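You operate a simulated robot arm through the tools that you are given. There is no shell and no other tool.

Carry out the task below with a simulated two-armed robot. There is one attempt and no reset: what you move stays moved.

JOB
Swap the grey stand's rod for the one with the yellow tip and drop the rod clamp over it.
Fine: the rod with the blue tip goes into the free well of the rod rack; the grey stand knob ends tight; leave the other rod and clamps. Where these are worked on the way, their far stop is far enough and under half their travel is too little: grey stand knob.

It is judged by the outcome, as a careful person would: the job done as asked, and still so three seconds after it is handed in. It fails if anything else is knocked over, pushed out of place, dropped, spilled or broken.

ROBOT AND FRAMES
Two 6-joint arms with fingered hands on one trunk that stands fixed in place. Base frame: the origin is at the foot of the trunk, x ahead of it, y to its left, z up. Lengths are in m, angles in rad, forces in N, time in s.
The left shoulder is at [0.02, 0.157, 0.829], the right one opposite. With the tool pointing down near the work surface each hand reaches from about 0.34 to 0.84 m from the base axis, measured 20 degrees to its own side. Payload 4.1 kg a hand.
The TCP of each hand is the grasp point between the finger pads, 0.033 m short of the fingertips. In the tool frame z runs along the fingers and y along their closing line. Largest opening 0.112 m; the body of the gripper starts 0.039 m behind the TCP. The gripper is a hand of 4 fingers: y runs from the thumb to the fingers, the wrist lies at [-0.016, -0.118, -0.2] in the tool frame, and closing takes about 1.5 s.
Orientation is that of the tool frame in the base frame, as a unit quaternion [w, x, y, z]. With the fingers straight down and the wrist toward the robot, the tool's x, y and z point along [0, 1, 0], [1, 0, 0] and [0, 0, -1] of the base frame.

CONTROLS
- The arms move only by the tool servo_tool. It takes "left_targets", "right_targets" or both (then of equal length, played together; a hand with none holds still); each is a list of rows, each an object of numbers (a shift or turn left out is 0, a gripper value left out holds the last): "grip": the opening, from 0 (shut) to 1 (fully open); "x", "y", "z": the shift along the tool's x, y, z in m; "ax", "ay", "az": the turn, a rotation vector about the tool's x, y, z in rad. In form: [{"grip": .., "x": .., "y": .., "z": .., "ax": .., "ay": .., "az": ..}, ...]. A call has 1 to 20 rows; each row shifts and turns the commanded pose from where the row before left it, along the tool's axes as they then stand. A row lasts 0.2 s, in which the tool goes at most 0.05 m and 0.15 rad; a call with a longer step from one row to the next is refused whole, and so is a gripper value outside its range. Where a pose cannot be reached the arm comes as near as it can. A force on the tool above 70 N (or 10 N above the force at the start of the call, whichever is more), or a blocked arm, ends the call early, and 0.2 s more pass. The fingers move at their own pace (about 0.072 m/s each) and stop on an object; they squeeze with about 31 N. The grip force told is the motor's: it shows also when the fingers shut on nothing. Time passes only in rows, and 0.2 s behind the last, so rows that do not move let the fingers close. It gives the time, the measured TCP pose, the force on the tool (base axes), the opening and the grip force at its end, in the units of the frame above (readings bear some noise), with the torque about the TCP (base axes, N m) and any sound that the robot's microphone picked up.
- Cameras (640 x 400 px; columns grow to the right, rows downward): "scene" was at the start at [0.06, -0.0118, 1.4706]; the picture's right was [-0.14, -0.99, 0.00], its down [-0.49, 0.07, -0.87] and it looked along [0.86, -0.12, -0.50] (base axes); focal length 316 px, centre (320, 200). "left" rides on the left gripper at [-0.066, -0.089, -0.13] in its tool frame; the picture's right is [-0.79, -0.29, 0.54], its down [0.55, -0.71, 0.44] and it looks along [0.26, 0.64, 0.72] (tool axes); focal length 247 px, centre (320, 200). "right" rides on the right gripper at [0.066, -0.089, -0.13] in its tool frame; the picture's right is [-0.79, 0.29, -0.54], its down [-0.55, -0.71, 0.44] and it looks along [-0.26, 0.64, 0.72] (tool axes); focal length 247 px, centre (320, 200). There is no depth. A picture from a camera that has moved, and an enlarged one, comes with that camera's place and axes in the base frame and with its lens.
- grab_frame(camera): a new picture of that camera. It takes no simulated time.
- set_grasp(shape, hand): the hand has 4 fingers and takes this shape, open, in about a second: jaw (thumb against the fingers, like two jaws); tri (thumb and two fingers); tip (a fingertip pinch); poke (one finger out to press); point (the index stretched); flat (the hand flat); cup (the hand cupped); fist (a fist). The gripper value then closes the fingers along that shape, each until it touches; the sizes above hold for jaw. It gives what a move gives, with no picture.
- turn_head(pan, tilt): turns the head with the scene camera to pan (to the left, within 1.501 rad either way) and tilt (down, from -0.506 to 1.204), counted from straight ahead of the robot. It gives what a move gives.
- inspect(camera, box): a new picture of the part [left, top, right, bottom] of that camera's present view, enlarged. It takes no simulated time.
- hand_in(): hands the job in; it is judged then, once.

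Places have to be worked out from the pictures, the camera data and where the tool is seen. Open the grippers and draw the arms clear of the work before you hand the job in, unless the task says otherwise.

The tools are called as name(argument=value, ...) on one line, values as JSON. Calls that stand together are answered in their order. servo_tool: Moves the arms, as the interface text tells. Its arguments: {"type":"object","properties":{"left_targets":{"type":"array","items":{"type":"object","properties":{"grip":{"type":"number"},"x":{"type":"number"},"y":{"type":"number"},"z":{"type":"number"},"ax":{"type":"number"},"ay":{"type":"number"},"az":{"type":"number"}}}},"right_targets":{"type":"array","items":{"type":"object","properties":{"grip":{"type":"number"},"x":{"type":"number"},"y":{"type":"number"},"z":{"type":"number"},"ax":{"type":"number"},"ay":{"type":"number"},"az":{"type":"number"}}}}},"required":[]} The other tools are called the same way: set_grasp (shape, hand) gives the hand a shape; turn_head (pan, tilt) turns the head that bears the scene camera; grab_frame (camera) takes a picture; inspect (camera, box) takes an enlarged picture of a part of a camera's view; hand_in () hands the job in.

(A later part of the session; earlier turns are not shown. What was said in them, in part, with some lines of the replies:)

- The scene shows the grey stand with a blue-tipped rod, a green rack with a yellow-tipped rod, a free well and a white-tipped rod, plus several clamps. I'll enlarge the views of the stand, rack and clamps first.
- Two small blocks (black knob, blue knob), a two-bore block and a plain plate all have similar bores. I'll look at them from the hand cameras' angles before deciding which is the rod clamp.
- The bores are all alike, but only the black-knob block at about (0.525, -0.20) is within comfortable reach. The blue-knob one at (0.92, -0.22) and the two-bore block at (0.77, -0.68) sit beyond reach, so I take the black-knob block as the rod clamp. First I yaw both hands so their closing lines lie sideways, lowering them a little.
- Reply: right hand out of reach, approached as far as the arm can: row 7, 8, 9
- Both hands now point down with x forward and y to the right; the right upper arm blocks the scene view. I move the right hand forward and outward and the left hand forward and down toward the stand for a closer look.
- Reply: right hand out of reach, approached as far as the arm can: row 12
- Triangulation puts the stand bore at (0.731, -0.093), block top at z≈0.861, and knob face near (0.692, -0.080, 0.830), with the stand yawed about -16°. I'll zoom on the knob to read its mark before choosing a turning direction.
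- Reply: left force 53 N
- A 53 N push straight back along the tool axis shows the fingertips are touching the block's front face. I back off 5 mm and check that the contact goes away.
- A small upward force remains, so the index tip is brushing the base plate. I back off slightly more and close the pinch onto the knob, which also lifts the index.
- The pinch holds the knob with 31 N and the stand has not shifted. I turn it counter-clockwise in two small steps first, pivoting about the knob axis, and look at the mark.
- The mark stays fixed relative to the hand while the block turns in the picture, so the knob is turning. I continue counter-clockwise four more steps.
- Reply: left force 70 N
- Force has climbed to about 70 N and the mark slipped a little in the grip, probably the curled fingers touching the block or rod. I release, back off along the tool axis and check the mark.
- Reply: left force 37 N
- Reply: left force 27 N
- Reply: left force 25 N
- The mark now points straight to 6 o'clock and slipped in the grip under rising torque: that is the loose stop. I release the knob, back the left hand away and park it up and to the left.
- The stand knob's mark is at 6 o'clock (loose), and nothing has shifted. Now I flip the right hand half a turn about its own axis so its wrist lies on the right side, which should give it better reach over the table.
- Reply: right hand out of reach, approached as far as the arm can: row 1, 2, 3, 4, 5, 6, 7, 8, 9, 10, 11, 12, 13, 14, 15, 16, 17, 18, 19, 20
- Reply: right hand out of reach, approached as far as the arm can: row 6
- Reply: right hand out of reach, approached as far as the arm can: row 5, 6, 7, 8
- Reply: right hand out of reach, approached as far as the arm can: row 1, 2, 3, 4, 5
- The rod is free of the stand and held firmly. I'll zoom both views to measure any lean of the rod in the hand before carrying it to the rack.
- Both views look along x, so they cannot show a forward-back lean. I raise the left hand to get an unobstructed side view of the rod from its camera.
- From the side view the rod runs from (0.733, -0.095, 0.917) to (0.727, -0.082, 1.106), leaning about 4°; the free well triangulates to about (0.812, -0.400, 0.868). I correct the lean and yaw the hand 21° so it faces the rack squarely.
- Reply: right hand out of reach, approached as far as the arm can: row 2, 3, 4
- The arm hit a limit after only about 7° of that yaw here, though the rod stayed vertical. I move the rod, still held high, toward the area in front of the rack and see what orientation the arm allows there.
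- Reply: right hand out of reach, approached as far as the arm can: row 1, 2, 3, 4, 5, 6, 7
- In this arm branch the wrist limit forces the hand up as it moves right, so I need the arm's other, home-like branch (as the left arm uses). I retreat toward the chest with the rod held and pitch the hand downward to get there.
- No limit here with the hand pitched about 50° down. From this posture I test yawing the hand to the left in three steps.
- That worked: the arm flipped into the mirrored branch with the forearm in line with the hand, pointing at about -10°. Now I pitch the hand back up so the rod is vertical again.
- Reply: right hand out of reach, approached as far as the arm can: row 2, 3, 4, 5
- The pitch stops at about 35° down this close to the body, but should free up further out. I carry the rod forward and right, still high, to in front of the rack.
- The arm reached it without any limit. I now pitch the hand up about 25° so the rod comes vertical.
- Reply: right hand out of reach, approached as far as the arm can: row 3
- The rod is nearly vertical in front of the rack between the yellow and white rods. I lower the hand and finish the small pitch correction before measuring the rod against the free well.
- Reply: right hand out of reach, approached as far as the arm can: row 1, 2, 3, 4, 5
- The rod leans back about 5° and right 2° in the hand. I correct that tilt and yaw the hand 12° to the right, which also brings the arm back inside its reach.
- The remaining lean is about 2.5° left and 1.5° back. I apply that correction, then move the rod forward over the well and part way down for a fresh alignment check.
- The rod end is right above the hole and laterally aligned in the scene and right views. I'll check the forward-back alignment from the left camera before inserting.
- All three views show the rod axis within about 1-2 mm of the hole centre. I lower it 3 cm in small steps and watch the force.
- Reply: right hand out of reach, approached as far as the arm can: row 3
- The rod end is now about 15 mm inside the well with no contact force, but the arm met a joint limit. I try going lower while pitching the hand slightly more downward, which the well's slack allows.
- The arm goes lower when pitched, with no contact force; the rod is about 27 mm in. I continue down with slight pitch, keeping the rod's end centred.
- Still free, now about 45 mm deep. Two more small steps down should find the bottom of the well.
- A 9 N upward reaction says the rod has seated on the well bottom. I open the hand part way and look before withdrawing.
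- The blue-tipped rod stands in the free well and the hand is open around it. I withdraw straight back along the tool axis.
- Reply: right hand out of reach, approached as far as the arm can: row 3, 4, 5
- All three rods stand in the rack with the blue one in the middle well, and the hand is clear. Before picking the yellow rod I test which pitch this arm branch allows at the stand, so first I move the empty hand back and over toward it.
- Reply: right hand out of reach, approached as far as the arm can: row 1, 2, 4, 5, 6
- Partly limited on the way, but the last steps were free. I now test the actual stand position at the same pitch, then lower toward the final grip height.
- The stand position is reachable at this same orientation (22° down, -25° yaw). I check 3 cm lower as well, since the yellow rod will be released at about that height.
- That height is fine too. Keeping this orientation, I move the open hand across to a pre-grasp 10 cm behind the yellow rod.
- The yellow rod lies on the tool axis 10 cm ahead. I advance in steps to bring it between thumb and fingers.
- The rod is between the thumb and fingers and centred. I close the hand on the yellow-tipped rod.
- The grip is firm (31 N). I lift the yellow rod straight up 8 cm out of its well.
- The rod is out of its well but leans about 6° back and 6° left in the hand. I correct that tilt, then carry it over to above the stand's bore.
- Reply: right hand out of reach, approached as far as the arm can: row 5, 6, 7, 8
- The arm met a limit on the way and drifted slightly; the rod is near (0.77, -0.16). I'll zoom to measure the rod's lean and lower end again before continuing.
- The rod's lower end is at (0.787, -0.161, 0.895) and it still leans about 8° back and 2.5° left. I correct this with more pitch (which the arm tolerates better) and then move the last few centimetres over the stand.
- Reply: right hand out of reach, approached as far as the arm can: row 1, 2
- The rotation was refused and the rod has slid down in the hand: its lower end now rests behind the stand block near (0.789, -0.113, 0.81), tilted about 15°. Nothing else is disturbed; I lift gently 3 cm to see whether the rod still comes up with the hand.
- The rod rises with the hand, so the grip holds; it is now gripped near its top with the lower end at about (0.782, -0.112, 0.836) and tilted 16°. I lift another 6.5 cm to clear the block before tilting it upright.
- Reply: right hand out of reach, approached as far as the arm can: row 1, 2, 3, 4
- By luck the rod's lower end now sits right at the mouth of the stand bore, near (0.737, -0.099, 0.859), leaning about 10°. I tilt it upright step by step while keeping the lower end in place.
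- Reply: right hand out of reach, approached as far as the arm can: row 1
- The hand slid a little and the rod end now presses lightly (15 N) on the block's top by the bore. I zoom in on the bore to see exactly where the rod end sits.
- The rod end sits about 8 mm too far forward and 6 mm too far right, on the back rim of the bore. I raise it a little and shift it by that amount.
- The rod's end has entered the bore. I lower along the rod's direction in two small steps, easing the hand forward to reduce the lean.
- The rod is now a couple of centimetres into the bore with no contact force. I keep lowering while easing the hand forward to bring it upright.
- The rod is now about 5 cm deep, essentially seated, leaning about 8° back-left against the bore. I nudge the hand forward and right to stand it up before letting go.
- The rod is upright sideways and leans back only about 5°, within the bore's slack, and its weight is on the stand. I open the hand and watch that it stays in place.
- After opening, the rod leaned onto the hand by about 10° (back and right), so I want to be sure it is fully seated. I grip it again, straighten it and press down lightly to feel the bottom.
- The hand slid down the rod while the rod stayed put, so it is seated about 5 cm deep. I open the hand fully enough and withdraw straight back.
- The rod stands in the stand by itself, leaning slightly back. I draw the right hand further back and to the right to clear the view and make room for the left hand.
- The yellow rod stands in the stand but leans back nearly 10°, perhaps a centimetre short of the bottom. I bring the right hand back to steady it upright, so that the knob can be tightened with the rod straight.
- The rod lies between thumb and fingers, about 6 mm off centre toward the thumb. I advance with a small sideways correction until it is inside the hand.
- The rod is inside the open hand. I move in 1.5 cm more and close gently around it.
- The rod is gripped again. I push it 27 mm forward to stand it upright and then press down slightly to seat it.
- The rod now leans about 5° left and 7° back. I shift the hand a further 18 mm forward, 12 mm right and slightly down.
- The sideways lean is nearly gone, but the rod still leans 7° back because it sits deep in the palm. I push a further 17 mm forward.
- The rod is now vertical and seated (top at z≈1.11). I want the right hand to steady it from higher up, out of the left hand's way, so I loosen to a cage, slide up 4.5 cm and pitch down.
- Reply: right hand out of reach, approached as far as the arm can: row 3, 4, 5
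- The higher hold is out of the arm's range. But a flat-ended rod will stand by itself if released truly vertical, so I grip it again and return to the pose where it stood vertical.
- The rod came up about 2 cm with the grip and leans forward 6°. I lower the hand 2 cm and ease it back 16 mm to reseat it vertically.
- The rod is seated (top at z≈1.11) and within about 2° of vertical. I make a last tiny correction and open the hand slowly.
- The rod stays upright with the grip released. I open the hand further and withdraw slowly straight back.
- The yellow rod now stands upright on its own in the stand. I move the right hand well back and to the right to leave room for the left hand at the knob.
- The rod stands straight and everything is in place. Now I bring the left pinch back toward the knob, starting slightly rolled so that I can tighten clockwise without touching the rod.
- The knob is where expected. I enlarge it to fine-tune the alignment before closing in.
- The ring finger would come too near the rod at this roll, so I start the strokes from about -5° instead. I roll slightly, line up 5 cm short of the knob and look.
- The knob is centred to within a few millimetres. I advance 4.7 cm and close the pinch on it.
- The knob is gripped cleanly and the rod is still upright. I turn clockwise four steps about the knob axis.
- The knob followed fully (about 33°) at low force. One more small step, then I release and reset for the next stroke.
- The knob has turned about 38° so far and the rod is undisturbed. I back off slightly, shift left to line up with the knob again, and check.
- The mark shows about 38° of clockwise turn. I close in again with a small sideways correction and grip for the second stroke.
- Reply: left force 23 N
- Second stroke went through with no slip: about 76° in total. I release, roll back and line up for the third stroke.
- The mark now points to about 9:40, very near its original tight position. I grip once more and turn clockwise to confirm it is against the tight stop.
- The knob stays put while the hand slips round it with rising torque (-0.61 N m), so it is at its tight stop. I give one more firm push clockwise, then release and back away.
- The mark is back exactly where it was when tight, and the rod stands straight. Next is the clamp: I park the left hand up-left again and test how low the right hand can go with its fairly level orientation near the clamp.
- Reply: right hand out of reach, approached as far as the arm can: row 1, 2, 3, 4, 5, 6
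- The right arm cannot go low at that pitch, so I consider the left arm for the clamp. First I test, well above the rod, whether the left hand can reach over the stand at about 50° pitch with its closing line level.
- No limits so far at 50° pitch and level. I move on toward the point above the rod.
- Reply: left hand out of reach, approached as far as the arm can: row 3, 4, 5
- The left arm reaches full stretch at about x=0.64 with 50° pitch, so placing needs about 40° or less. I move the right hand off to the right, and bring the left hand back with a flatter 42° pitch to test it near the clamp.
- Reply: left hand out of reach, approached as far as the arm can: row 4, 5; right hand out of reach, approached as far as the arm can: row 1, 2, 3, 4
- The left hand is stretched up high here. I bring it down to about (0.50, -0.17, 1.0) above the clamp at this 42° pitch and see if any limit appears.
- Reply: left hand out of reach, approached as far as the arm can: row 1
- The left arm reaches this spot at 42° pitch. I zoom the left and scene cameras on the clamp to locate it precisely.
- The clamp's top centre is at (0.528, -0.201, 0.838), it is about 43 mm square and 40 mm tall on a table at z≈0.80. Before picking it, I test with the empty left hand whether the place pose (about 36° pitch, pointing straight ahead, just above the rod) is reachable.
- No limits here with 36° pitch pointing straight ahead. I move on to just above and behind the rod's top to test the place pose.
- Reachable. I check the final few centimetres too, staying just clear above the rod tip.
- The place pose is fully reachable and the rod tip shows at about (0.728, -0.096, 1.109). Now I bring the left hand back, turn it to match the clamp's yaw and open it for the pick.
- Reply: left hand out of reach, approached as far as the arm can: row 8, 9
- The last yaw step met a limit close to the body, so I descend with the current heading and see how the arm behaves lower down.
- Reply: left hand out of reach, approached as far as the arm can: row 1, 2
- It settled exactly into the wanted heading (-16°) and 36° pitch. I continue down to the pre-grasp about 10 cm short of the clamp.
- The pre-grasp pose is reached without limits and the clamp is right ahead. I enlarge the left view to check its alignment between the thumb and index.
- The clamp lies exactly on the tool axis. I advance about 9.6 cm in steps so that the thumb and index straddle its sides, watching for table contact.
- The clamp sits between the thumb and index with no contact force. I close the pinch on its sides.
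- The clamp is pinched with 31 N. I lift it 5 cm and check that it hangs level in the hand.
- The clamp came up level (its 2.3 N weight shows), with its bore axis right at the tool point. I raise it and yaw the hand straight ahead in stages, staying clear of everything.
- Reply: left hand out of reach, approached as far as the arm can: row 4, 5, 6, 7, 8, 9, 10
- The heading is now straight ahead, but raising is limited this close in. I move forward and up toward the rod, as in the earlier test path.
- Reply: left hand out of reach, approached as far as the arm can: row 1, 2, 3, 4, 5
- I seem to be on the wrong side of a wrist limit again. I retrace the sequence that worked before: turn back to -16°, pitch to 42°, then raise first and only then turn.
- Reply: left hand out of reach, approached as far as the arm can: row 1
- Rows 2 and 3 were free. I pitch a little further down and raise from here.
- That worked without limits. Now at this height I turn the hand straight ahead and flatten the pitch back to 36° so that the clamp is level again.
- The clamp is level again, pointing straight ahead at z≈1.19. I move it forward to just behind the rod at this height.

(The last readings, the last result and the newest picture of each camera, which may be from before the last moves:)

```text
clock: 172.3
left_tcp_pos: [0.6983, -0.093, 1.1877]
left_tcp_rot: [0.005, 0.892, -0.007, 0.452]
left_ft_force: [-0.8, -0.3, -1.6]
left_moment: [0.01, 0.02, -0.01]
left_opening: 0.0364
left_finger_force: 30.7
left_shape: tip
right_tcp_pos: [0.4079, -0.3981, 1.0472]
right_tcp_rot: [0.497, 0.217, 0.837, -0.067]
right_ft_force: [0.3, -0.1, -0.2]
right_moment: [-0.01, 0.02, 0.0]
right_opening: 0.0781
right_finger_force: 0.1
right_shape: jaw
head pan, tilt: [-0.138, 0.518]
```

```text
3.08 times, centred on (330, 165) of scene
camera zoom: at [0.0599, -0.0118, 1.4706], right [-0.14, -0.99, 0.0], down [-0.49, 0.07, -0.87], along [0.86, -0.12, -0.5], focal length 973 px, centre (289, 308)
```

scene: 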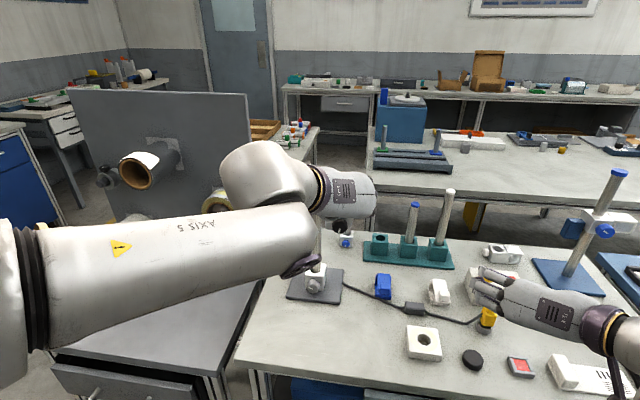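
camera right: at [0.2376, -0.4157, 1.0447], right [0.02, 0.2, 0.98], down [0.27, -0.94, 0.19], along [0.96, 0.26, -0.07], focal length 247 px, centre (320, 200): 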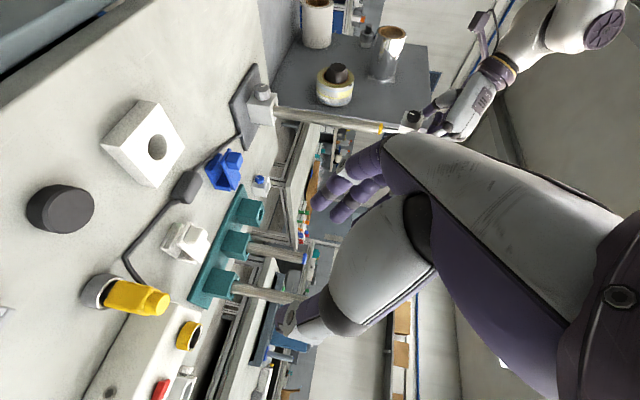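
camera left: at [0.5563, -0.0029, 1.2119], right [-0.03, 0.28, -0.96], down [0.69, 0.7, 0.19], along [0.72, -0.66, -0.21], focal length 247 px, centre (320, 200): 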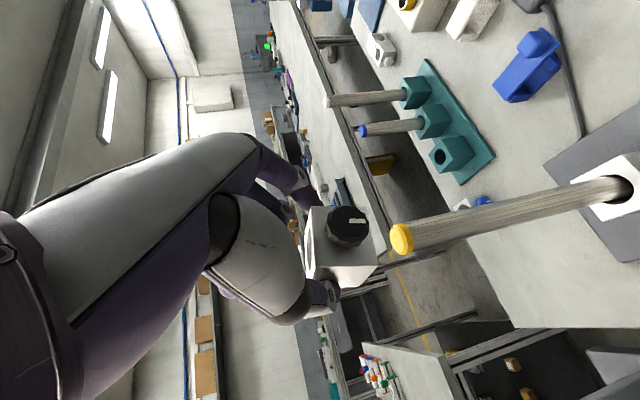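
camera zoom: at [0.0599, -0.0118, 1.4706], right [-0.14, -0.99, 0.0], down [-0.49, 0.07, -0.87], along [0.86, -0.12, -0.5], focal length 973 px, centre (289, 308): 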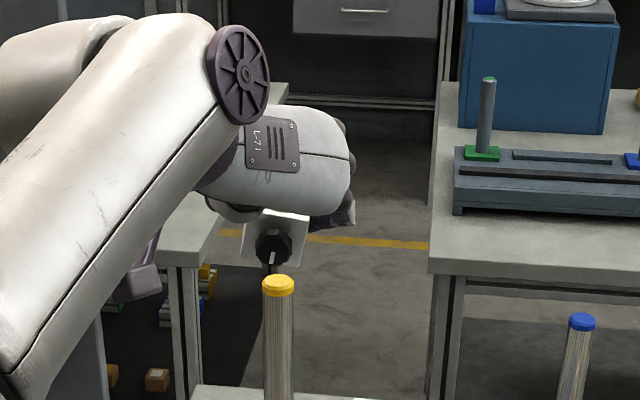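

The scene view shows the clamp just above the rod tip but looking slightly rolled. I compare it closely in all three views before lowering.

inspect(camera="left", box=[250, 160, 430, 340])

inspect(camera="right", box=[350, 80, 470, 170])

inspect(camera="scene", box=[300, 155, 350, 205])

```text
2.22 times, centred on (340, 250) of left
camera zoom: at [0.5563, -0.0029, 1.2119], right [-0.03, 0.28, -0.96], down [0.69, 0.7, 0.19], along [0.72, -0.66, -0.21], focal length 549 px, centre (276, 89)
```

zoom: 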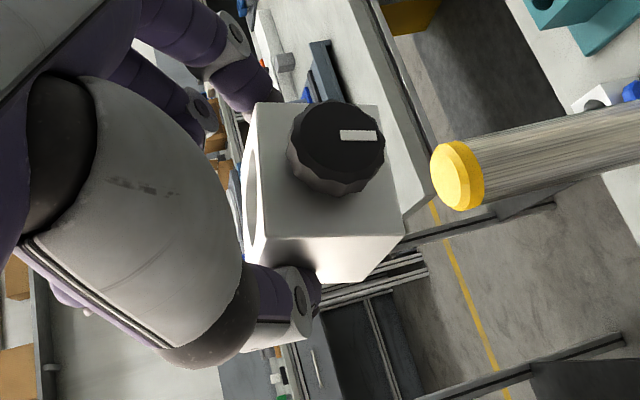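

```text
4.44 times, centred on (410, 125) of right
camera zoom: at [0.2376, -0.4157, 1.0447], right [0.02, 0.2, 0.98], down [0.27, -0.94, 0.19], along [0.96, 0.26, -0.07], focal length 1098 px, centre (-80, 533)
```

zoom: 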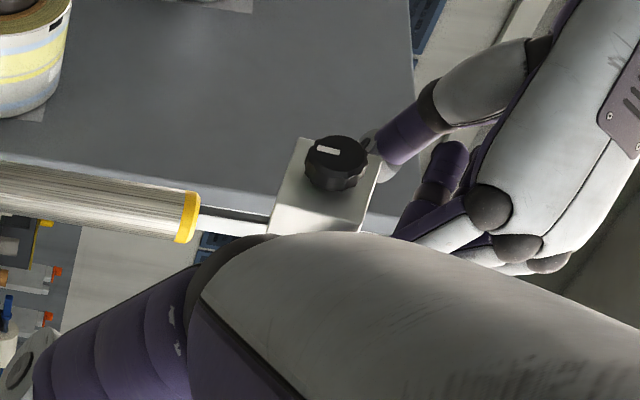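

```text
8.00 times, centred on (325, 180) of scene
camera zoom: at [0.0599, -0.0118, 1.4706], right [-0.14, -0.99, 0.0], down [-0.49, 0.07, -0.87], along [0.86, -0.12, -0.5], focal length 2529 px, centre (280, 360)
```

zoom: 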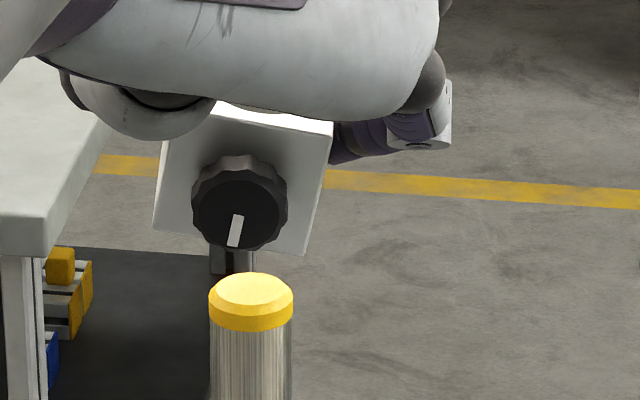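

The clamp has rolled about 10° clockwise in the pinch (right side low) with no noticeable pitch error. I roll the hand 9-10° the other way to level it.

servo_tool(left_targets=[{"ax": -0.0486, "ay": 0.0014, "az": -0.0666}, {"ax": -0.0486, "ay": 0.0014, "az": -0.0666}, {}])

inspect(camera="scene", box=[290, 145, 360, 215])

inspect(camera="left", box=[250, 160, 430, 340])

inspect(camera="right", box=[350, 80, 470, 170])

```text
clock: 173.1
left_tcp_pos: [0.6977, -0.0941, 1.1873]
left_tcp_rot: [0.079, 0.888, 0.033, 0.452]
left_ft_force: [0.0, 0.0, -1.2]
left_moment: [0.03, 0.04, -0.01]
left_opening: 0.0363
left_finger_force: 31.3
left_shape: tip
right_tcp_pos: [0.4067, -0.3981, 1.0463]
right_tcp_rot: [0.497, 0.217, 0.838, -0.066]
right_ft_force: [-0.5, 0.2, 0.0]
right_moment: [0.03, 0.03, 0.0]
right_opening: 0.0782
right_finger_force: 0.0
right_shape: jaw
head pan, tilt: [-0.138, 0.518]
```

```text
5.71 times, centred on (325, 180) of scene
camera zoom: at [0.0601, -0.0118, 1.4706], right [-0.14, -0.99, 0.0], down [-0.49, 0.07, -0.87], along [0.86, -0.12, -0.5], focal length 1807 px, centre (291, 314)
```

zoom: 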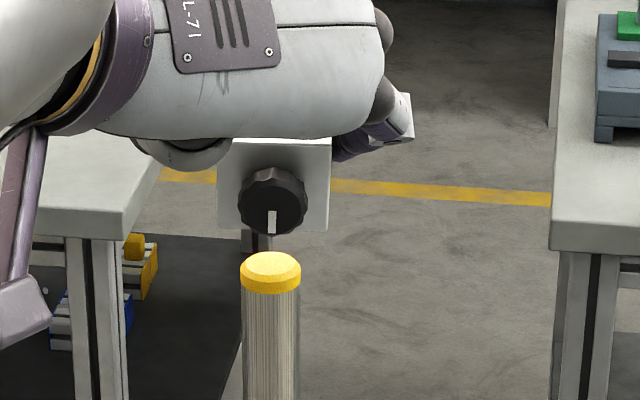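

```text
2.22 times, centred on (340, 250) of left
camera zoom: at [0.5567, -0.0007, 1.1968], right [-0.03, 0.12, -0.99], down [0.69, 0.72, 0.07], along [0.73, -0.68, -0.1], focal length 549 px, centre (276, 89)
```

zoom: 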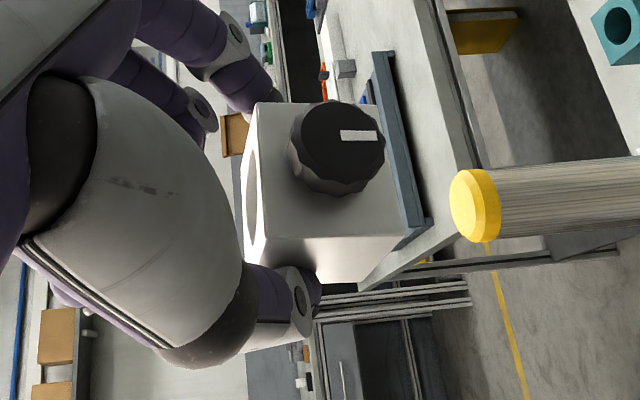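

```text
4.44 times, centred on (410, 125) of right
camera zoom: at [0.2377, -0.4157, 1.0446], right [0.02, 0.2, 0.98], down [0.27, -0.94, 0.19], along [0.96, 0.26, -0.07], focal length 1098 px, centre (-80, 533)
```

zoom: 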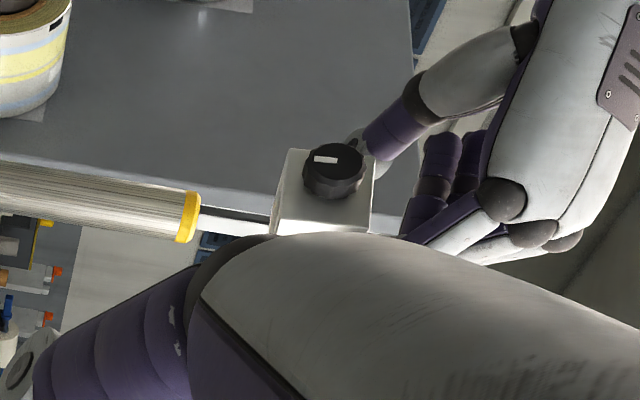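

The clamp is level now. Combining views, its bore axis is at (0.706, -0.096) and the rod tip at (0.730, -0.097, 1.110), so I move it forward 24 mm and lower it 25 mm, still above the tip.

servo_tool(left_targets=[{"x": 0.0072, "y": 0.0004, "z": 0.01}, {"x": 0.0072, "y": 0.0004, "z": 0.01}, {"x": -0.01, "y": -0.0021, "z": 0.0072}, {"x": -0.01, "y": -0.0021, "z": 0.0072}, {}])

inspect(camera="scene", box=[290, 145, 360, 215])

inspect(camera="left", box=[250, 160, 430, 340])

inspect(camera="right", box=[350, 80, 470, 170])

```text
clock: 174.3
left_tcp_pos: [0.7237, -0.0956, 1.1631]
left_tcp_rot: [0.079, 0.887, 0.033, 0.453]
left_ft_force: [-0.9, -0.4, -1.5]
left_moment: [0.03, 0.02, -0.02]
left_opening: 0.0363
left_finger_force: 30.7
left_shape: tip
right_tcp_pos: [0.407, -0.3973, 1.0452]
right_tcp_rot: [0.497, 0.218, 0.837, -0.066]
right_ft_force: [-0.4, -0.7, -0.6]
right_moment: [-0.04, 0.0, 0.01]
right_opening: 0.0779
right_finger_force: 0.1
right_shape: jaw
head pan, tilt: [-0.138, 0.518]
```

```text
5.71 times, centred on (325, 180) of scene
camera zoom: at [0.06, -0.0118, 1.4706], right [-0.14, -0.99, 0.0], down [-0.49, 0.07, -0.87], along [0.86, -0.12, -0.5], focal length 1807 px, centre (291, 314)
```

zoom: 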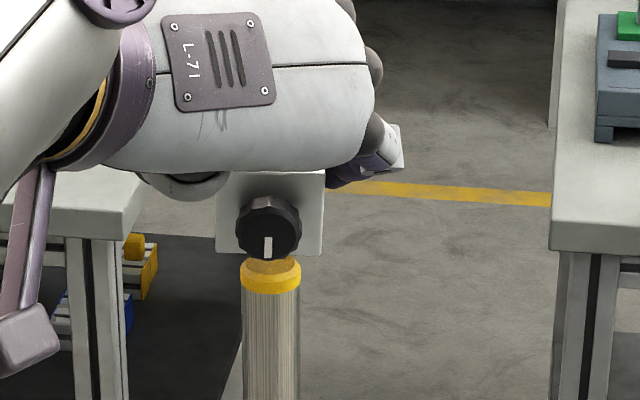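

```text
2.22 times, centred on (340, 250) of left
camera zoom: at [0.5815, -0.0022, 1.1728], right [-0.03, 0.12, -0.99], down [0.69, 0.72, 0.07], along [0.73, -0.68, -0.1], focal length 549 px, centre (276, 89)
```

zoom: 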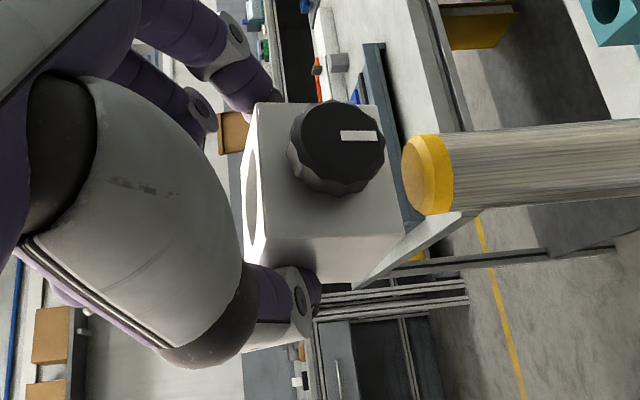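

```text
4.44 times, centred on (410, 125) of right
camera zoom: at [0.2377, -0.4157, 1.0446], right [0.02, 0.2, 0.98], down [0.27, -0.94, 0.19], along [0.96, 0.26, -0.07], focal length 1098 px, centre (-80, 533)
```

zoom: 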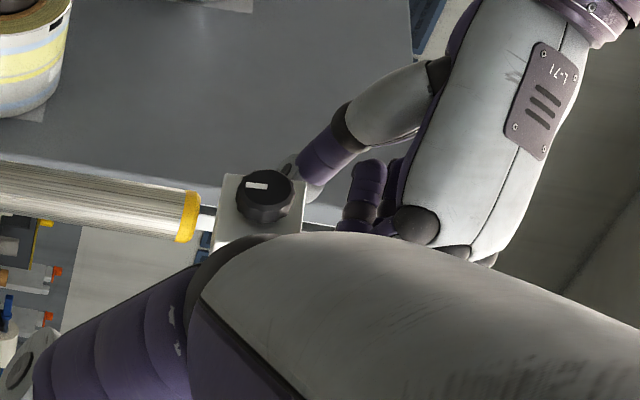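

Bore and rod now agree within about 2 mm in all views, with the rod tip about 16 mm below the clamp. I make a 1-2 mm correction and lower in small steps, watching the force.

servo_tool(left_targets=[{"x": -0.001, "y": 0.001, "z": -0.0011}, {"x": -0.008, "y": -0.0017, "z": 0.0058}, {"x": -0.008, "y": -0.0017, "z": 0.0058}, {}])

inspect(camera="scene", box=[290, 145, 360, 215])

inspect(camera="left", box=[250, 160, 430, 340])

inspect(camera="right", box=[350, 80, 470, 170])

```text
clock: 175.3
left_tcp_pos: [0.7211, -0.0968, 1.1445]
left_tcp_rot: [0.08, 0.887, 0.033, 0.454]
left_ft_force: [0.6, 0.3, 7.1]
left_moment: [-0.03, 0.07, 0.02]
left_opening: 0.0365
left_finger_force: 30.8
left_shape: tip
right_tcp_pos: [0.407, -0.3975, 1.0451]
right_tcp_rot: [0.496, 0.217, 0.838, -0.065]
right_ft_force: [0.3, 0.0, 0.0]
right_moment: [-0.05, 0.01, -0.01]
right_opening: 0.0781
right_finger_force: 0.0
right_shape: jaw
head pan, tilt: [-0.138, 0.518]
```

```text
5.71 times, centred on (325, 180) of scene
camera zoom: at [0.0598, -0.0118, 1.4706], right [-0.14, -0.99, 0.0], down [-0.49, 0.07, -0.87], along [0.86, -0.12, -0.5], focal length 1807 px, centre (291, 314)
```

zoom: 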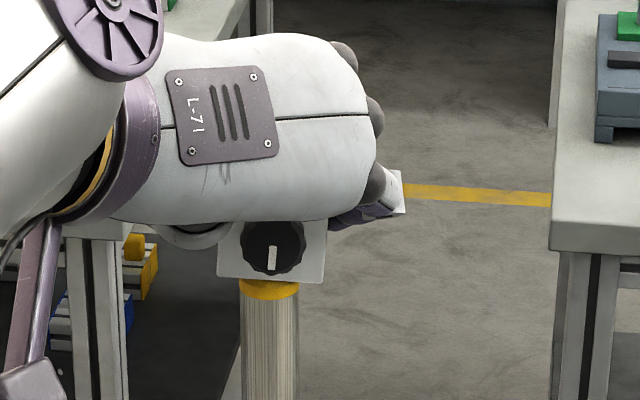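

```text
2.22 times, centred on (340, 250) of left
camera zoom: at [0.5797, -0.0031, 1.1534], right [-0.03, 0.12, -0.99], down [0.69, 0.72, 0.07], along [0.73, -0.68, -0.1], focal length 549 px, centre (276, 89)
```

zoom: 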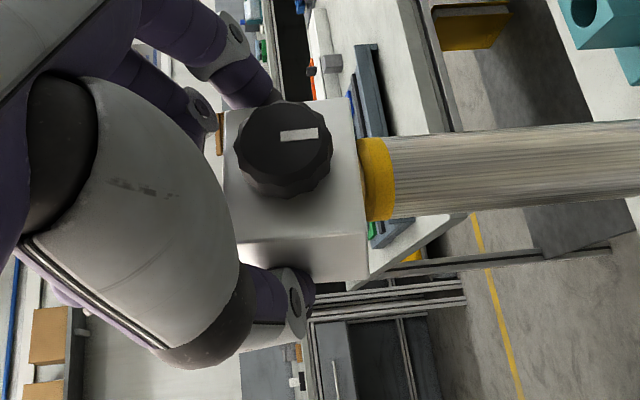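

```text
4.44 times, centred on (410, 125) of right
camera zoom: at [0.2376, -0.4157, 1.0447], right [0.02, 0.2, 0.98], down [0.27, -0.94, 0.19], along [0.96, 0.26, -0.07], focal length 1098 px, centre (-80, 533)
```

zoom: 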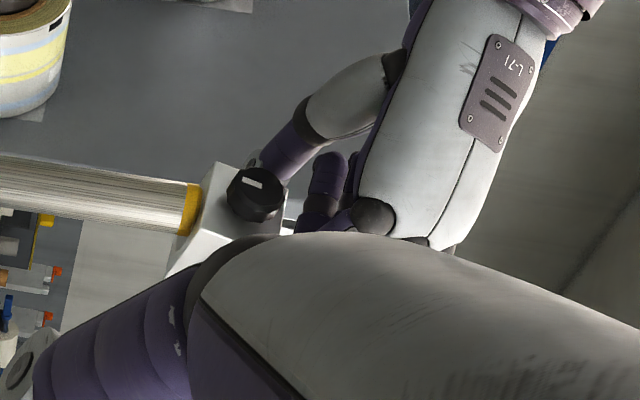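

The clamp's underside touched the rod's rim (9 N) instead of slipping on, and it has pitched a little in the pinch. I raise it off again and re-examine.

servo_tool(left_targets=[{"x": 0.01, "y": 0.002, "z": -0.0072}, {"x": 0.01, "y": 0.002, "z": -0.0072}, {}])

inspect(camera="scene", box=[290, 145, 360, 215])

inspect(camera="left", box=[250, 160, 430, 340])

inspect(camera="right", box=[370, 90, 450, 150])

```text
clock: 176.1
left_tcp_pos: [0.7229, -0.0964, 1.1688]
left_tcp_rot: [0.079, 0.888, 0.033, 0.452]
left_ft_force: [0.0, 0.8, -1.3]
left_moment: [0.02, 0.03, -0.01]
left_opening: 0.0365
left_finger_force: 30.4
left_shape: tip
right_tcp_pos: [0.4065, -0.3977, 1.0458]
right_tcp_rot: [0.497, 0.216, 0.838, -0.066]
right_ft_force: [-0.2, -0.2, 0.4]
right_moment: [0.0, -0.02, 0.04]
right_opening: 0.0782
right_finger_force: 0.0
right_shape: jaw
head pan, tilt: [-0.138, 0.518]
```

```text
5.71 times, centred on (325, 180) of scene
camera zoom: at [0.0601, -0.0118, 1.4706], right [-0.14, -0.99, 0.0], down [-0.49, 0.07, -0.87], along [0.86, -0.12, -0.5], focal length 1807 px, centre (291, 314)
```

zoom: 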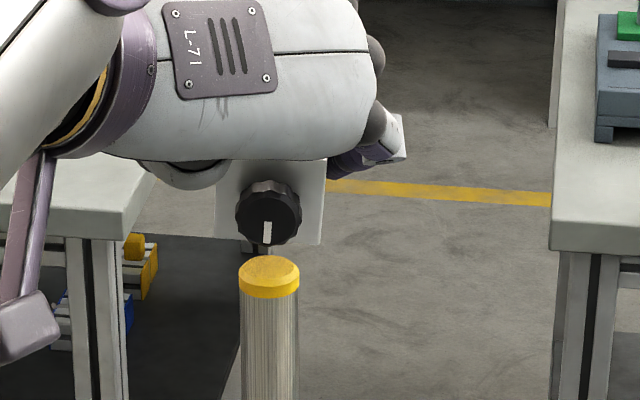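

```text
2.22 times, centred on (340, 250) of left
camera zoom: at [0.5807, -0.0026, 1.1778], right [-0.03, 0.12, -0.99], down [0.69, 0.72, 0.07], along [0.73, -0.68, -0.1], focal length 549 px, centre (276, 89)
```

zoom: 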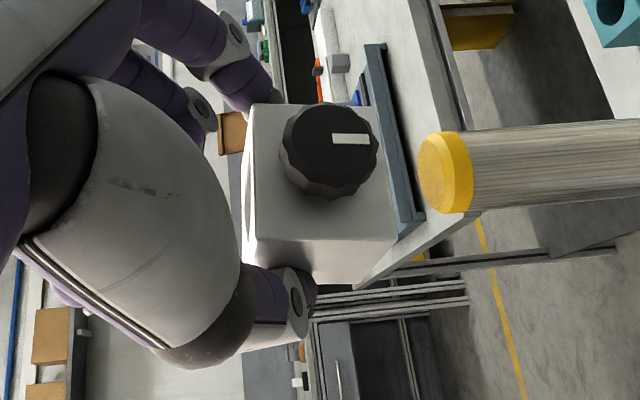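

```text
6.67 times, centred on (410, 120) of right
camera zoom: at [0.2377, -0.4157, 1.0446], right [0.02, 0.2, 0.98], down [0.27, -0.94, 0.19], along [0.96, 0.26, -0.07], focal length 1646 px, centre (-280, 733)
```

zoom: 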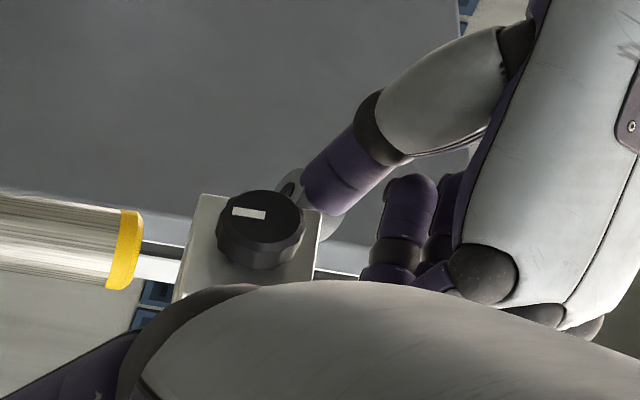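

Raising it let the clamp settle back nearly level; its top had been tilted a few degrees toward me before. I zoom in once more to measure its tilt and the bore's offset from the rod.

inspect(camera="left", box=[315, 195, 425, 295])

inspect(camera="scene", box=[305, 160, 345, 200])

```text
4.00 times, centred on (370, 245) of left
camera zoom: at [0.5807, -0.0026, 1.1778], right [-0.03, 0.12, -0.99], down [0.69, 0.72, 0.07], along [0.73, -0.68, -0.1], focal length 988 px, centre (120, 20)
```

zoom: 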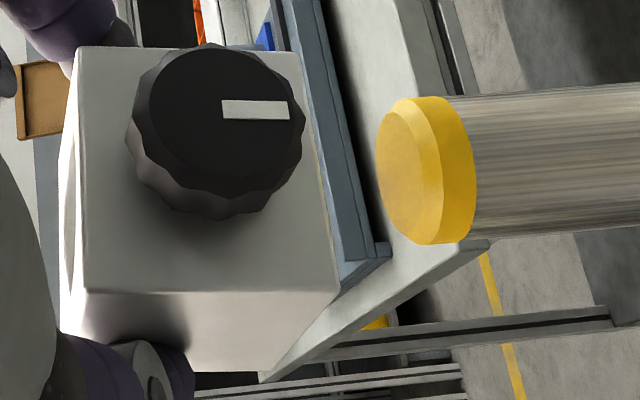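

```text
10.00 times, centred on (325, 180) of scene
camera zoom: at [0.0601, -0.0118, 1.4706], right [-0.14, -0.99, 0.0], down [-0.49, 0.07, -0.87], along [0.86, -0.12, -0.5], focal length 3162 px, centre (270, 400)
```

zoom: 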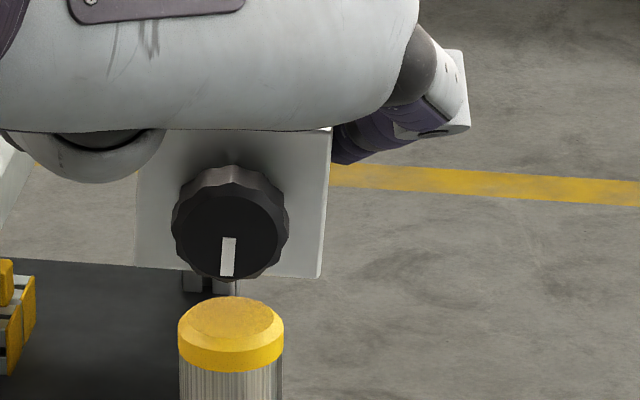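

Solving the clamp's corners in the left view shows it leaning 3° back and rolled 4°, with its bore about 11 mm too far forward and 4 mm too far right of the rod. I correct the tilt and the offset together while still above the tip.

servo_tool(left_targets=[{"ax": -0.038, "ay": -0.047, "az": -0.066}, {"x": -0.0044, "y": -0.0071, "z": -0.0081}, {}])

inspect(camera="left", box=[315, 195, 425, 295])

inspect(camera="scene", box=[305, 160, 345, 200])

inspect(camera="right", box=[370, 90, 450, 150])

```text
clock: 176.9
left_tcp_pos: [0.7134, -0.0896, 1.1676]
left_tcp_rot: [0.112, 0.895, 0.052, 0.428]
left_ft_force: [-0.6, -0.3, -2.9]
left_moment: [-0.01, 0.02, 0.01]
left_opening: 0.0362
left_finger_force: 31.3
left_shape: tip
right_tcp_pos: [0.4079, -0.397, 1.0464]
right_tcp_rot: [0.497, 0.217, 0.838, -0.066]
right_ft_force: [0.4, -0.1, 0.0]
right_moment: [0.01, 0.0, 0.04]
right_opening: 0.0781
right_finger_force: 0.0
right_shape: jaw
head pan, tilt: [-0.138, 0.518]
```

```text
4.00 times, centred on (370, 245) of left
camera zoom: at [0.5714, 0.0052, 1.1772], right [-0.08, 0.04, -1.0], down [0.69, 0.72, -0.02], along [0.72, -0.69, -0.09], focal length 988 px, centre (120, 20)
```

zoom: 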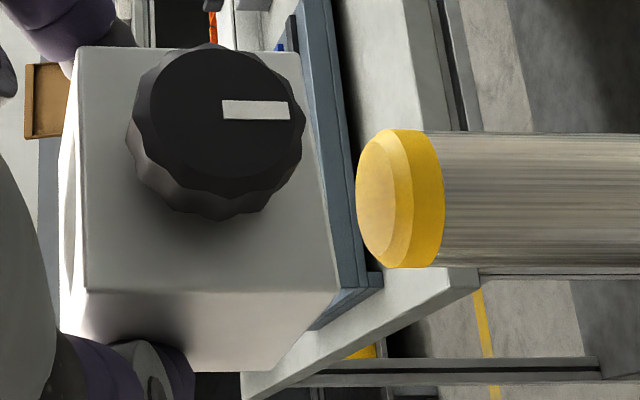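

```text
10.00 times, centred on (325, 180) of scene
camera zoom: at [0.0601, -0.0118, 1.4706], right [-0.14, -0.99, 0.0], down [-0.49, 0.07, -0.87], along [0.86, -0.12, -0.5], focal length 3162 px, centre (270, 400)
```

zoom: 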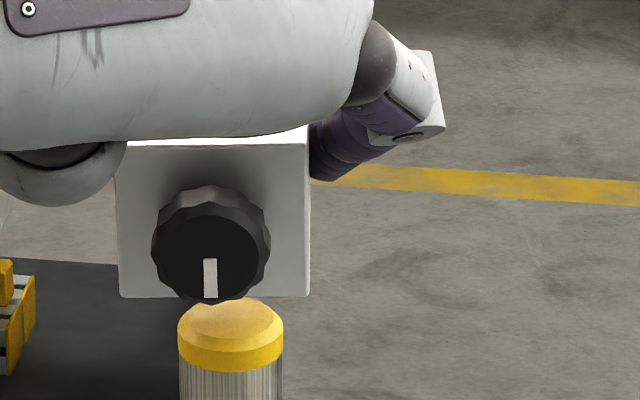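

```text
6.67 times, centred on (410, 120) of right
camera zoom: at [0.2377, -0.4157, 1.0446], right [0.02, 0.2, 0.98], down [0.27, -0.94, 0.19], along [0.96, 0.26, -0.07], focal length 1646 px, centre (-280, 733)
```

zoom: 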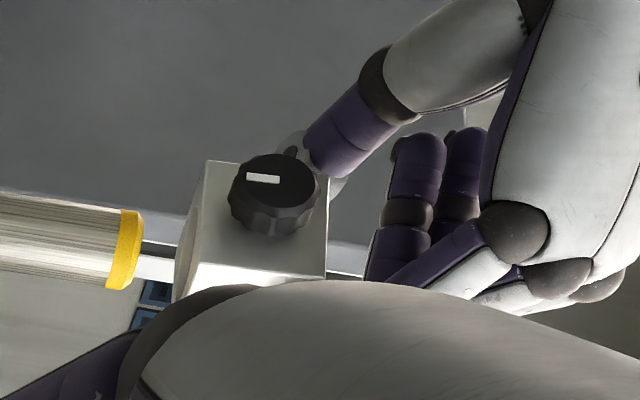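

The clamp is now level and its bore lines up with the rod within about 1 mm in both views. I lower it 3 cm in small steps to slip it over the tip.

servo_tool(left_targets=[{"x": -0.0075, "y": -0.0025, "z": 0.0061}, {"x": -0.0075, "y": -0.0025, "z": 0.0061}, {"x": -0.0075, "y": -0.0025, "z": 0.0061}, {}])

inspect(camera="left", box=[315, 195, 425, 295])

inspect(camera="scene", box=[300, 160, 350, 210])

inspect(camera="right", box=[370, 90, 450, 150])

```text
clock: 177.9
left_tcp_pos: [0.7138, -0.0897, 1.137]
left_tcp_rot: [0.112, 0.895, 0.051, 0.429]
left_ft_force: [0.0, 0.5, -0.9]
left_moment: [-0.01, -0.01, -0.01]
left_opening: 0.0364
left_finger_force: 31.3
left_shape: tip
right_tcp_pos: [0.4074, -0.3976, 1.0452]
right_tcp_rot: [0.497, 0.217, 0.838, -0.067]
right_ft_force: [0.6, -0.6, -0.9]
right_moment: [-0.02, 0.01, 0.05]
right_opening: 0.078
right_finger_force: 0.0
right_shape: jaw
head pan, tilt: [-0.138, 0.518]
```

```text
4.00 times, centred on (370, 245) of left
camera zoom: at [0.5718, 0.0053, 1.1464], right [-0.08, 0.04, -1.0], down [0.69, 0.72, -0.02], along [0.72, -0.69, -0.09], focal length 988 px, centre (120, 20)
```

zoom: 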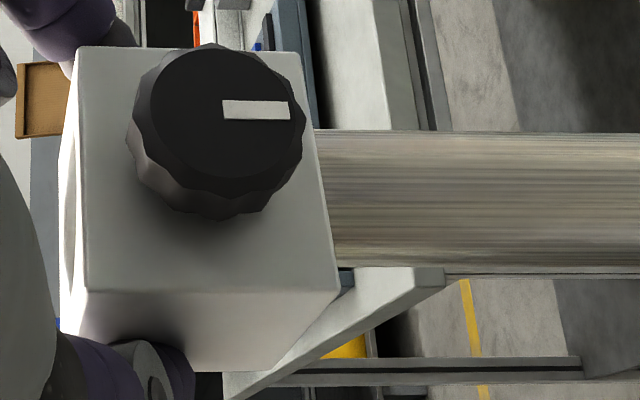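

```text
8.00 times, centred on (325, 185) of scene
camera zoom: at [0.06, -0.0118, 1.4706], right [-0.14, -0.99, 0.0], down [-0.49, 0.07, -0.87], along [0.86, -0.12, -0.5], focal length 2529 px, centre (280, 320)
```

zoom: 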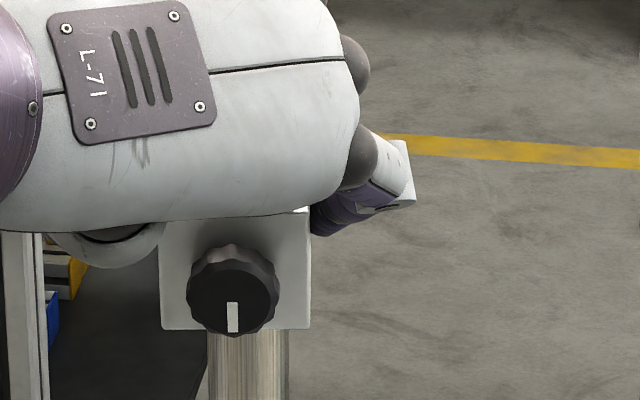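

```text
6.67 times, centred on (410, 120) of right
camera zoom: at [0.2377, -0.4157, 1.0446], right [0.02, 0.2, 0.98], down [0.27, -0.94, 0.19], along [0.96, 0.26, -0.07], focal length 1646 px, centre (-280, 733)
```

zoom: 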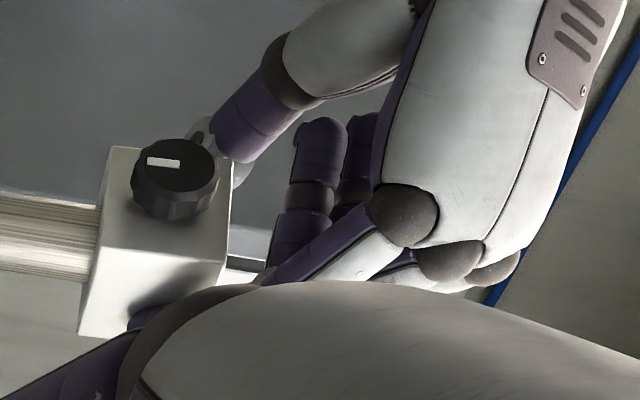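

The rod tip has slipped inside the clamp's bore with no contact force. I lower another 3 cm so the rod is well through it.

servo_tool(left_targets=[{"x": -0.0075, "y": -0.0025, "z": 0.0061}, {"x": -0.0075, "y": -0.0025, "z": 0.0061}, {"x": -0.0075, "y": -0.0025, "z": 0.0061}, {}])

inspect(camera="left", box=[290, 180, 430, 300])

inspect(camera="scene", box=[290, 160, 360, 230])

```text
clock: 178.9
left_tcp_pos: [0.713, -0.0888, 1.1084]
left_tcp_rot: [0.112, 0.895, 0.051, 0.428]
left_ft_force: [0.8, -0.3, -1.5]
left_moment: [0.06, -0.02, 0.01]
left_opening: 0.0363
left_finger_force: 30.6
left_shape: tip
right_tcp_pos: [0.4074, -0.3971, 1.0469]
right_tcp_rot: [0.497, 0.217, 0.838, -0.066]
right_ft_force: [0.3, 0.4, -0.3]
right_moment: [-0.01, 0.01, 0.04]
right_opening: 0.0782
right_finger_force: 0.1
right_shape: jaw
head pan, tilt: [-0.138, 0.518]
```

```text
3.33 times, centred on (360, 240) of left
camera zoom: at [0.5717, 0.0053, 1.1168], right [-0.08, 0.04, -1.0], down [0.69, 0.72, -0.02], along [0.72, -0.69, -0.09], focal length 823 px, centre (187, 67)
```

zoom: 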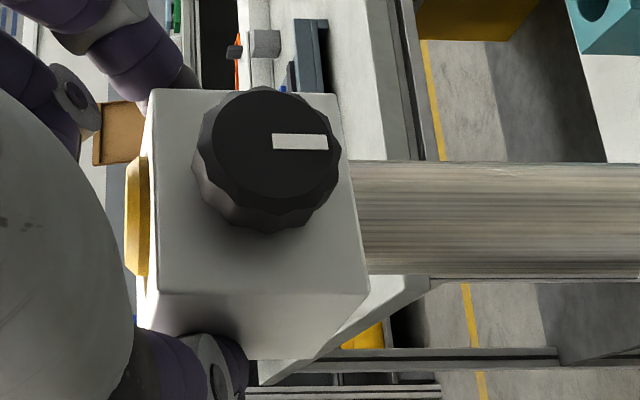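

```text
5.71 times, centred on (325, 195) of scene
camera zoom: at [0.06, -0.0118, 1.4706], right [-0.14, -0.99, 0.0], down [-0.49, 0.07, -0.87], along [0.86, -0.12, -0.5], focal length 1807 px, centre (291, 229)
```

zoom: 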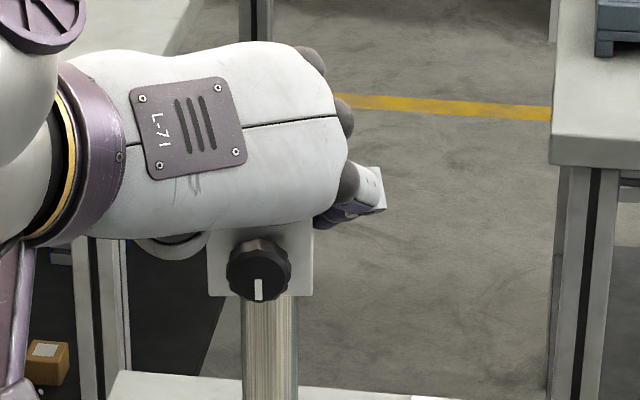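

The yellow tip now shows above the clamp, so it is fully over the rod. I open the pinch to let it drop down the rod onto the stand, then lift the hand straight up and away.

servo_tool(left_targets=[{"grip": 0.5}, {"grip": 0.6}, {"grip": 0.7}, {"grip": 0.7}, {}])

grab_frame(camera="left")

grab_frame(camera="scene")

grab_frame(camera="right")

```text
clock: 180.1
left_tcp_pos: [0.7121, -0.089, 1.1089]
left_tcp_rot: [0.113, 0.895, 0.051, 0.429]
left_ft_force: [-0.2, 0.6, 0.3]
left_moment: [0.03, -0.01, -0.01]
left_opening: 0.078
left_finger_force: 0.1
left_shape: tip
right_tcp_pos: [0.4074, -0.3978, 1.0472]
right_tcp_rot: [0.497, 0.218, 0.837, -0.067]
right_ft_force: [-0.3, -0.9, 0.4]
right_moment: [0.02, 0.02, -0.01]
right_opening: 0.0784
right_finger_force: 0.1
right_shape: jaw
head pan, tilt: [-0.138, 0.518]
```

```text
taken
camera left: at [0.5716, 0.0053, 1.117], right [-0.08, 0.04, -1.0], down [0.69, 0.72, -0.02], along [0.72, -0.69, -0.09], focal length 247 px, centre (320, 200)
```

left: 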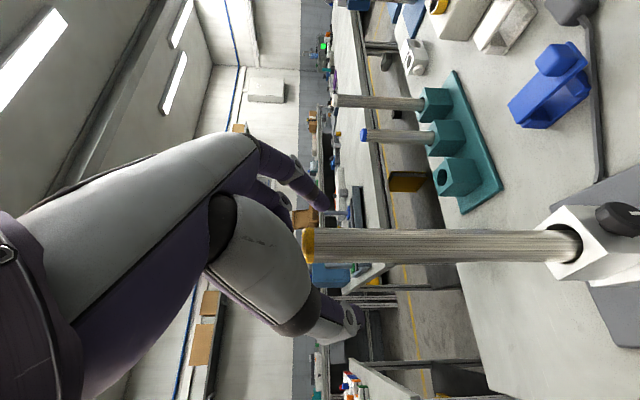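

```text
taken
```

scene: 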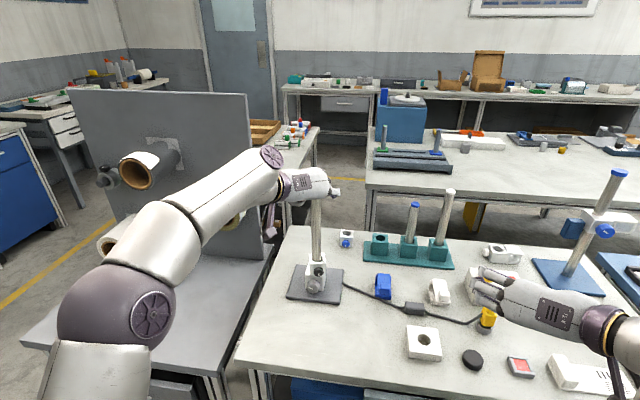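

```text
taken
camera right: at [0.2377, -0.4157, 1.0446], right [0.02, 0.2, 0.98], down [0.27, -0.94, 0.19], along [0.96, 0.26, -0.07], focal length 247 px, centre (320, 200)
```

right: 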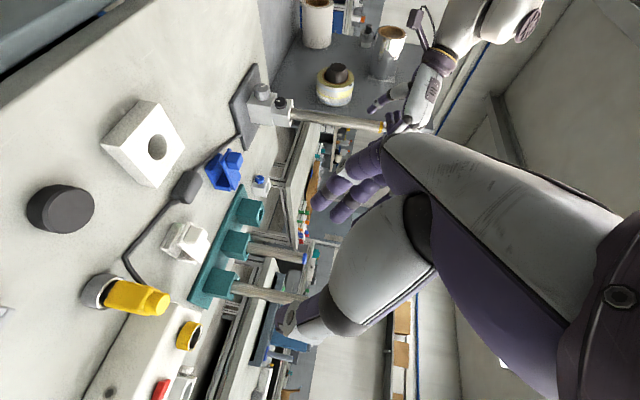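

The clamp has slid down and sits on the stand. I lift the left hand straight up clear of the rod tip and draw it back.

servo_tool(left_targets=[{"x": 0.0151, "y": 0.0049, "z": -0.0121}, {"x": 0.0189, "y": 0.0061, "z": -0.0152}, {"x": 0.0226, "y": 0.0074, "z": -0.0182}, {"z": -0.03}, {"z": -0.03}, {"z": -0.03}, {"z": -0.03}, {}])

grab_frame(camera="scene")

inspect(camera="scene", box=[270, 175, 370, 310])

```text
clock: 181.9
left_tcp_pos: [0.6182, -0.0716, 1.2549]
left_tcp_rot: [0.112, 0.895, 0.051, 0.428]
left_ft_force: [1.3, -0.8, 0.1]
left_moment: [0.01, 0.02, 0.03]
left_opening: 0.0781
left_finger_force: 0.0
left_shape: tip
right_tcp_pos: [0.4073, -0.3975, 1.0449]
right_tcp_rot: [0.496, 0.217, 0.838, -0.066]
right_ft_force: [-0.9, -0.1, 1.2]
right_moment: [0.02, 0.01, -0.01]
right_opening: 0.0782
right_finger_force: 0.0
right_shape: jaw
head pan, tilt: [-0.138, 0.518]
```

```text
taken
```

scene: 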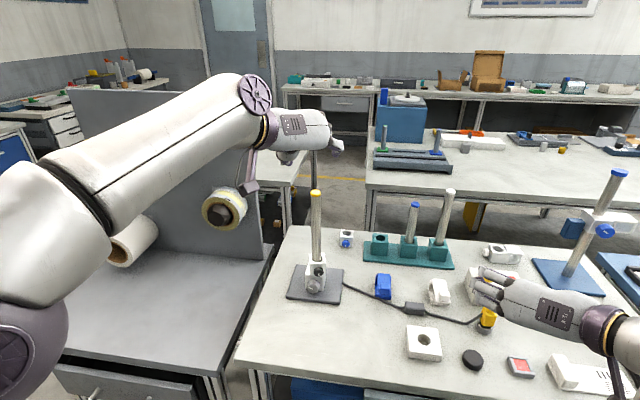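

```text
2.96 times, centred on (320, 242) of scene
camera zoom: at [0.0601, -0.0118, 1.4705], right [-0.14, -0.99, 0.0], down [-0.49, 0.07, -0.87], along [0.86, -0.12, -0.5], focal length 937 px, centre (320, 74)
```

zoom: 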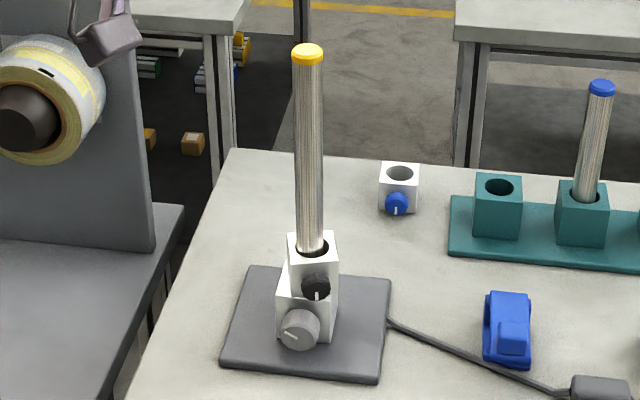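

The clamp rests over the yellow rod on the stand and the knob mark is still in the tight position. I draw both arms further clear, opening both hands fully.

servo_tool(left_targets=[{"z": -0.03, "y": -0.02, "grip": 0.9}, {"z": -0.03, "y": -0.03, "grip": 1.0}, {"y": -0.04}, {"y": -0.04}, {"y": -0.04}, {"y": -0.04}, {}], right_targets=[{"z": -0.02, "grip": 0.9}, {"z": -0.02, "grip": 1.0}, {}, {}, {}, {}, {}])

grab_frame(camera="scene")

inspect(camera="scene", box=[290, 225, 350, 305])

inspect(camera="scene", box=[330, 160, 640, 400])

```text
clock: 183.5
left_tcp_pos: [0.5749, 0.1428, 1.2425]
left_tcp_rot: [0.112, 0.895, 0.05, 0.429]
left_ft_force: [-0.6, 0.0, 0.0]
left_moment: [0.01, -0.03, 0.03]
left_opening: 0.1118
left_finger_force: 0.0
left_shape: tip
right_tcp_pos: [0.3817, -0.3913, 1.07]
right_tcp_rot: [0.496, 0.217, 0.838, -0.067]
right_ft_force: [0.5, 0.5, -0.7]
right_moment: [-0.03, 0.0, 0.01]
right_opening: 0.1114
right_finger_force: 0.0
right_shape: jaw
right hand out of reach, approached as far as the arm can: row 2
head pan, tilt: [-0.138, 0.518]
```

```text
taken
```

scene: 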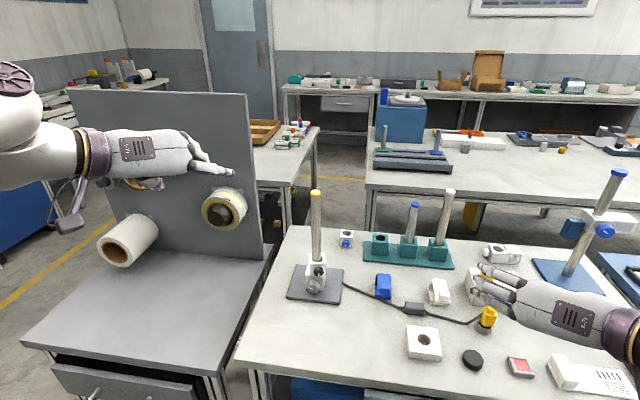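

```text
5.00 times, centred on (320, 265) of scene
camera zoom: at [0.06, -0.0119, 1.4706], right [-0.14, -0.99, 0.0], down [-0.49, 0.07, -0.87], along [0.86, -0.12, -0.5], focal length 1581 px, centre (320, -125)
```

zoom: 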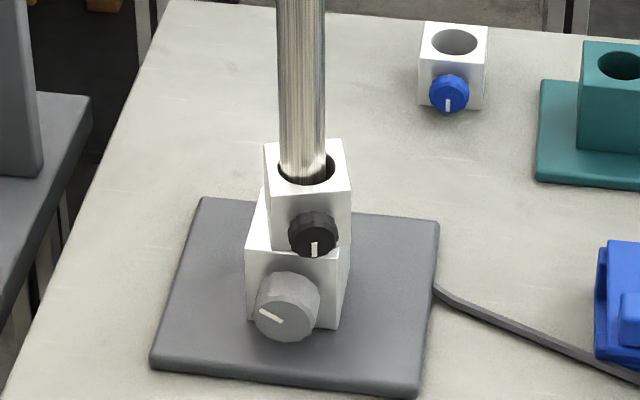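

```text
1.67 times, centred on (485, 280) of scene
camera zoom: at [0.06, -0.0119, 1.4706], right [-0.14, -0.99, 0.0], down [-0.49, 0.07, -0.87], along [0.86, -0.12, -0.5], focal length 527 px, centre (45, 67)
```

zoom: 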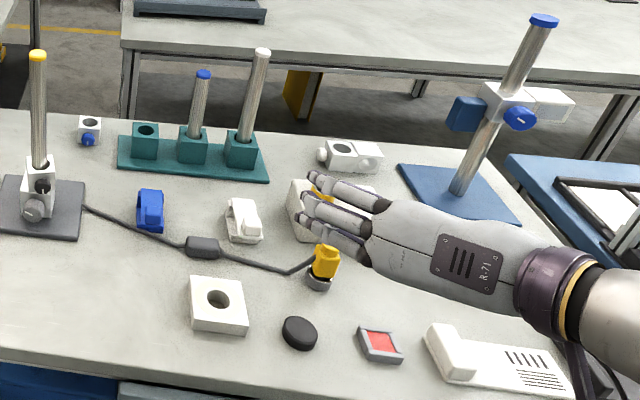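

The final views show the yellow-tipped rod in the grey stand, the knob mark at its tight position and the black-knob clamp resting over the rod. The blue-tipped rod is in the formerly free well, and everything else I can see is in its original place. Both hands are open and clear, so I hand the job in.

hand_in()

```text
The job is handed in.
```

I've handed the job in; the judge has not reported a verdict.

- **Rods:** The yellow-tipped rod is in the grey stand. The blue-tipped rod is in the rack's middle well, which was free. I left the white-tipped rod alone.
- **Knob:** I turned the grey stand knob to its loose stop for the swap. It is now back at its tight stop, with its mark where it was at the start.
- **Clamp:** I dropped the clamp with the black knob over the yellow rod, and it rests on the stand block. More than one part fits "the rod clamp": the blue-knob block is the same apart from its knob, and there is also a two-bore metal clamp. I chose the black-knob one because it was the only one within easy reach, so this is my reading, not something I could confirm.
- **Slip along the way:** The yellow rod slid down in the right hand once and touched the stand's base plate behind the block. I lifted it, seated it in the stand and stood it upright before tightening. The stand did not move.

In the last pictures everything else I could see was where it started; the right hand partly hid the box with the red button. Both hands are open and clear of the work.
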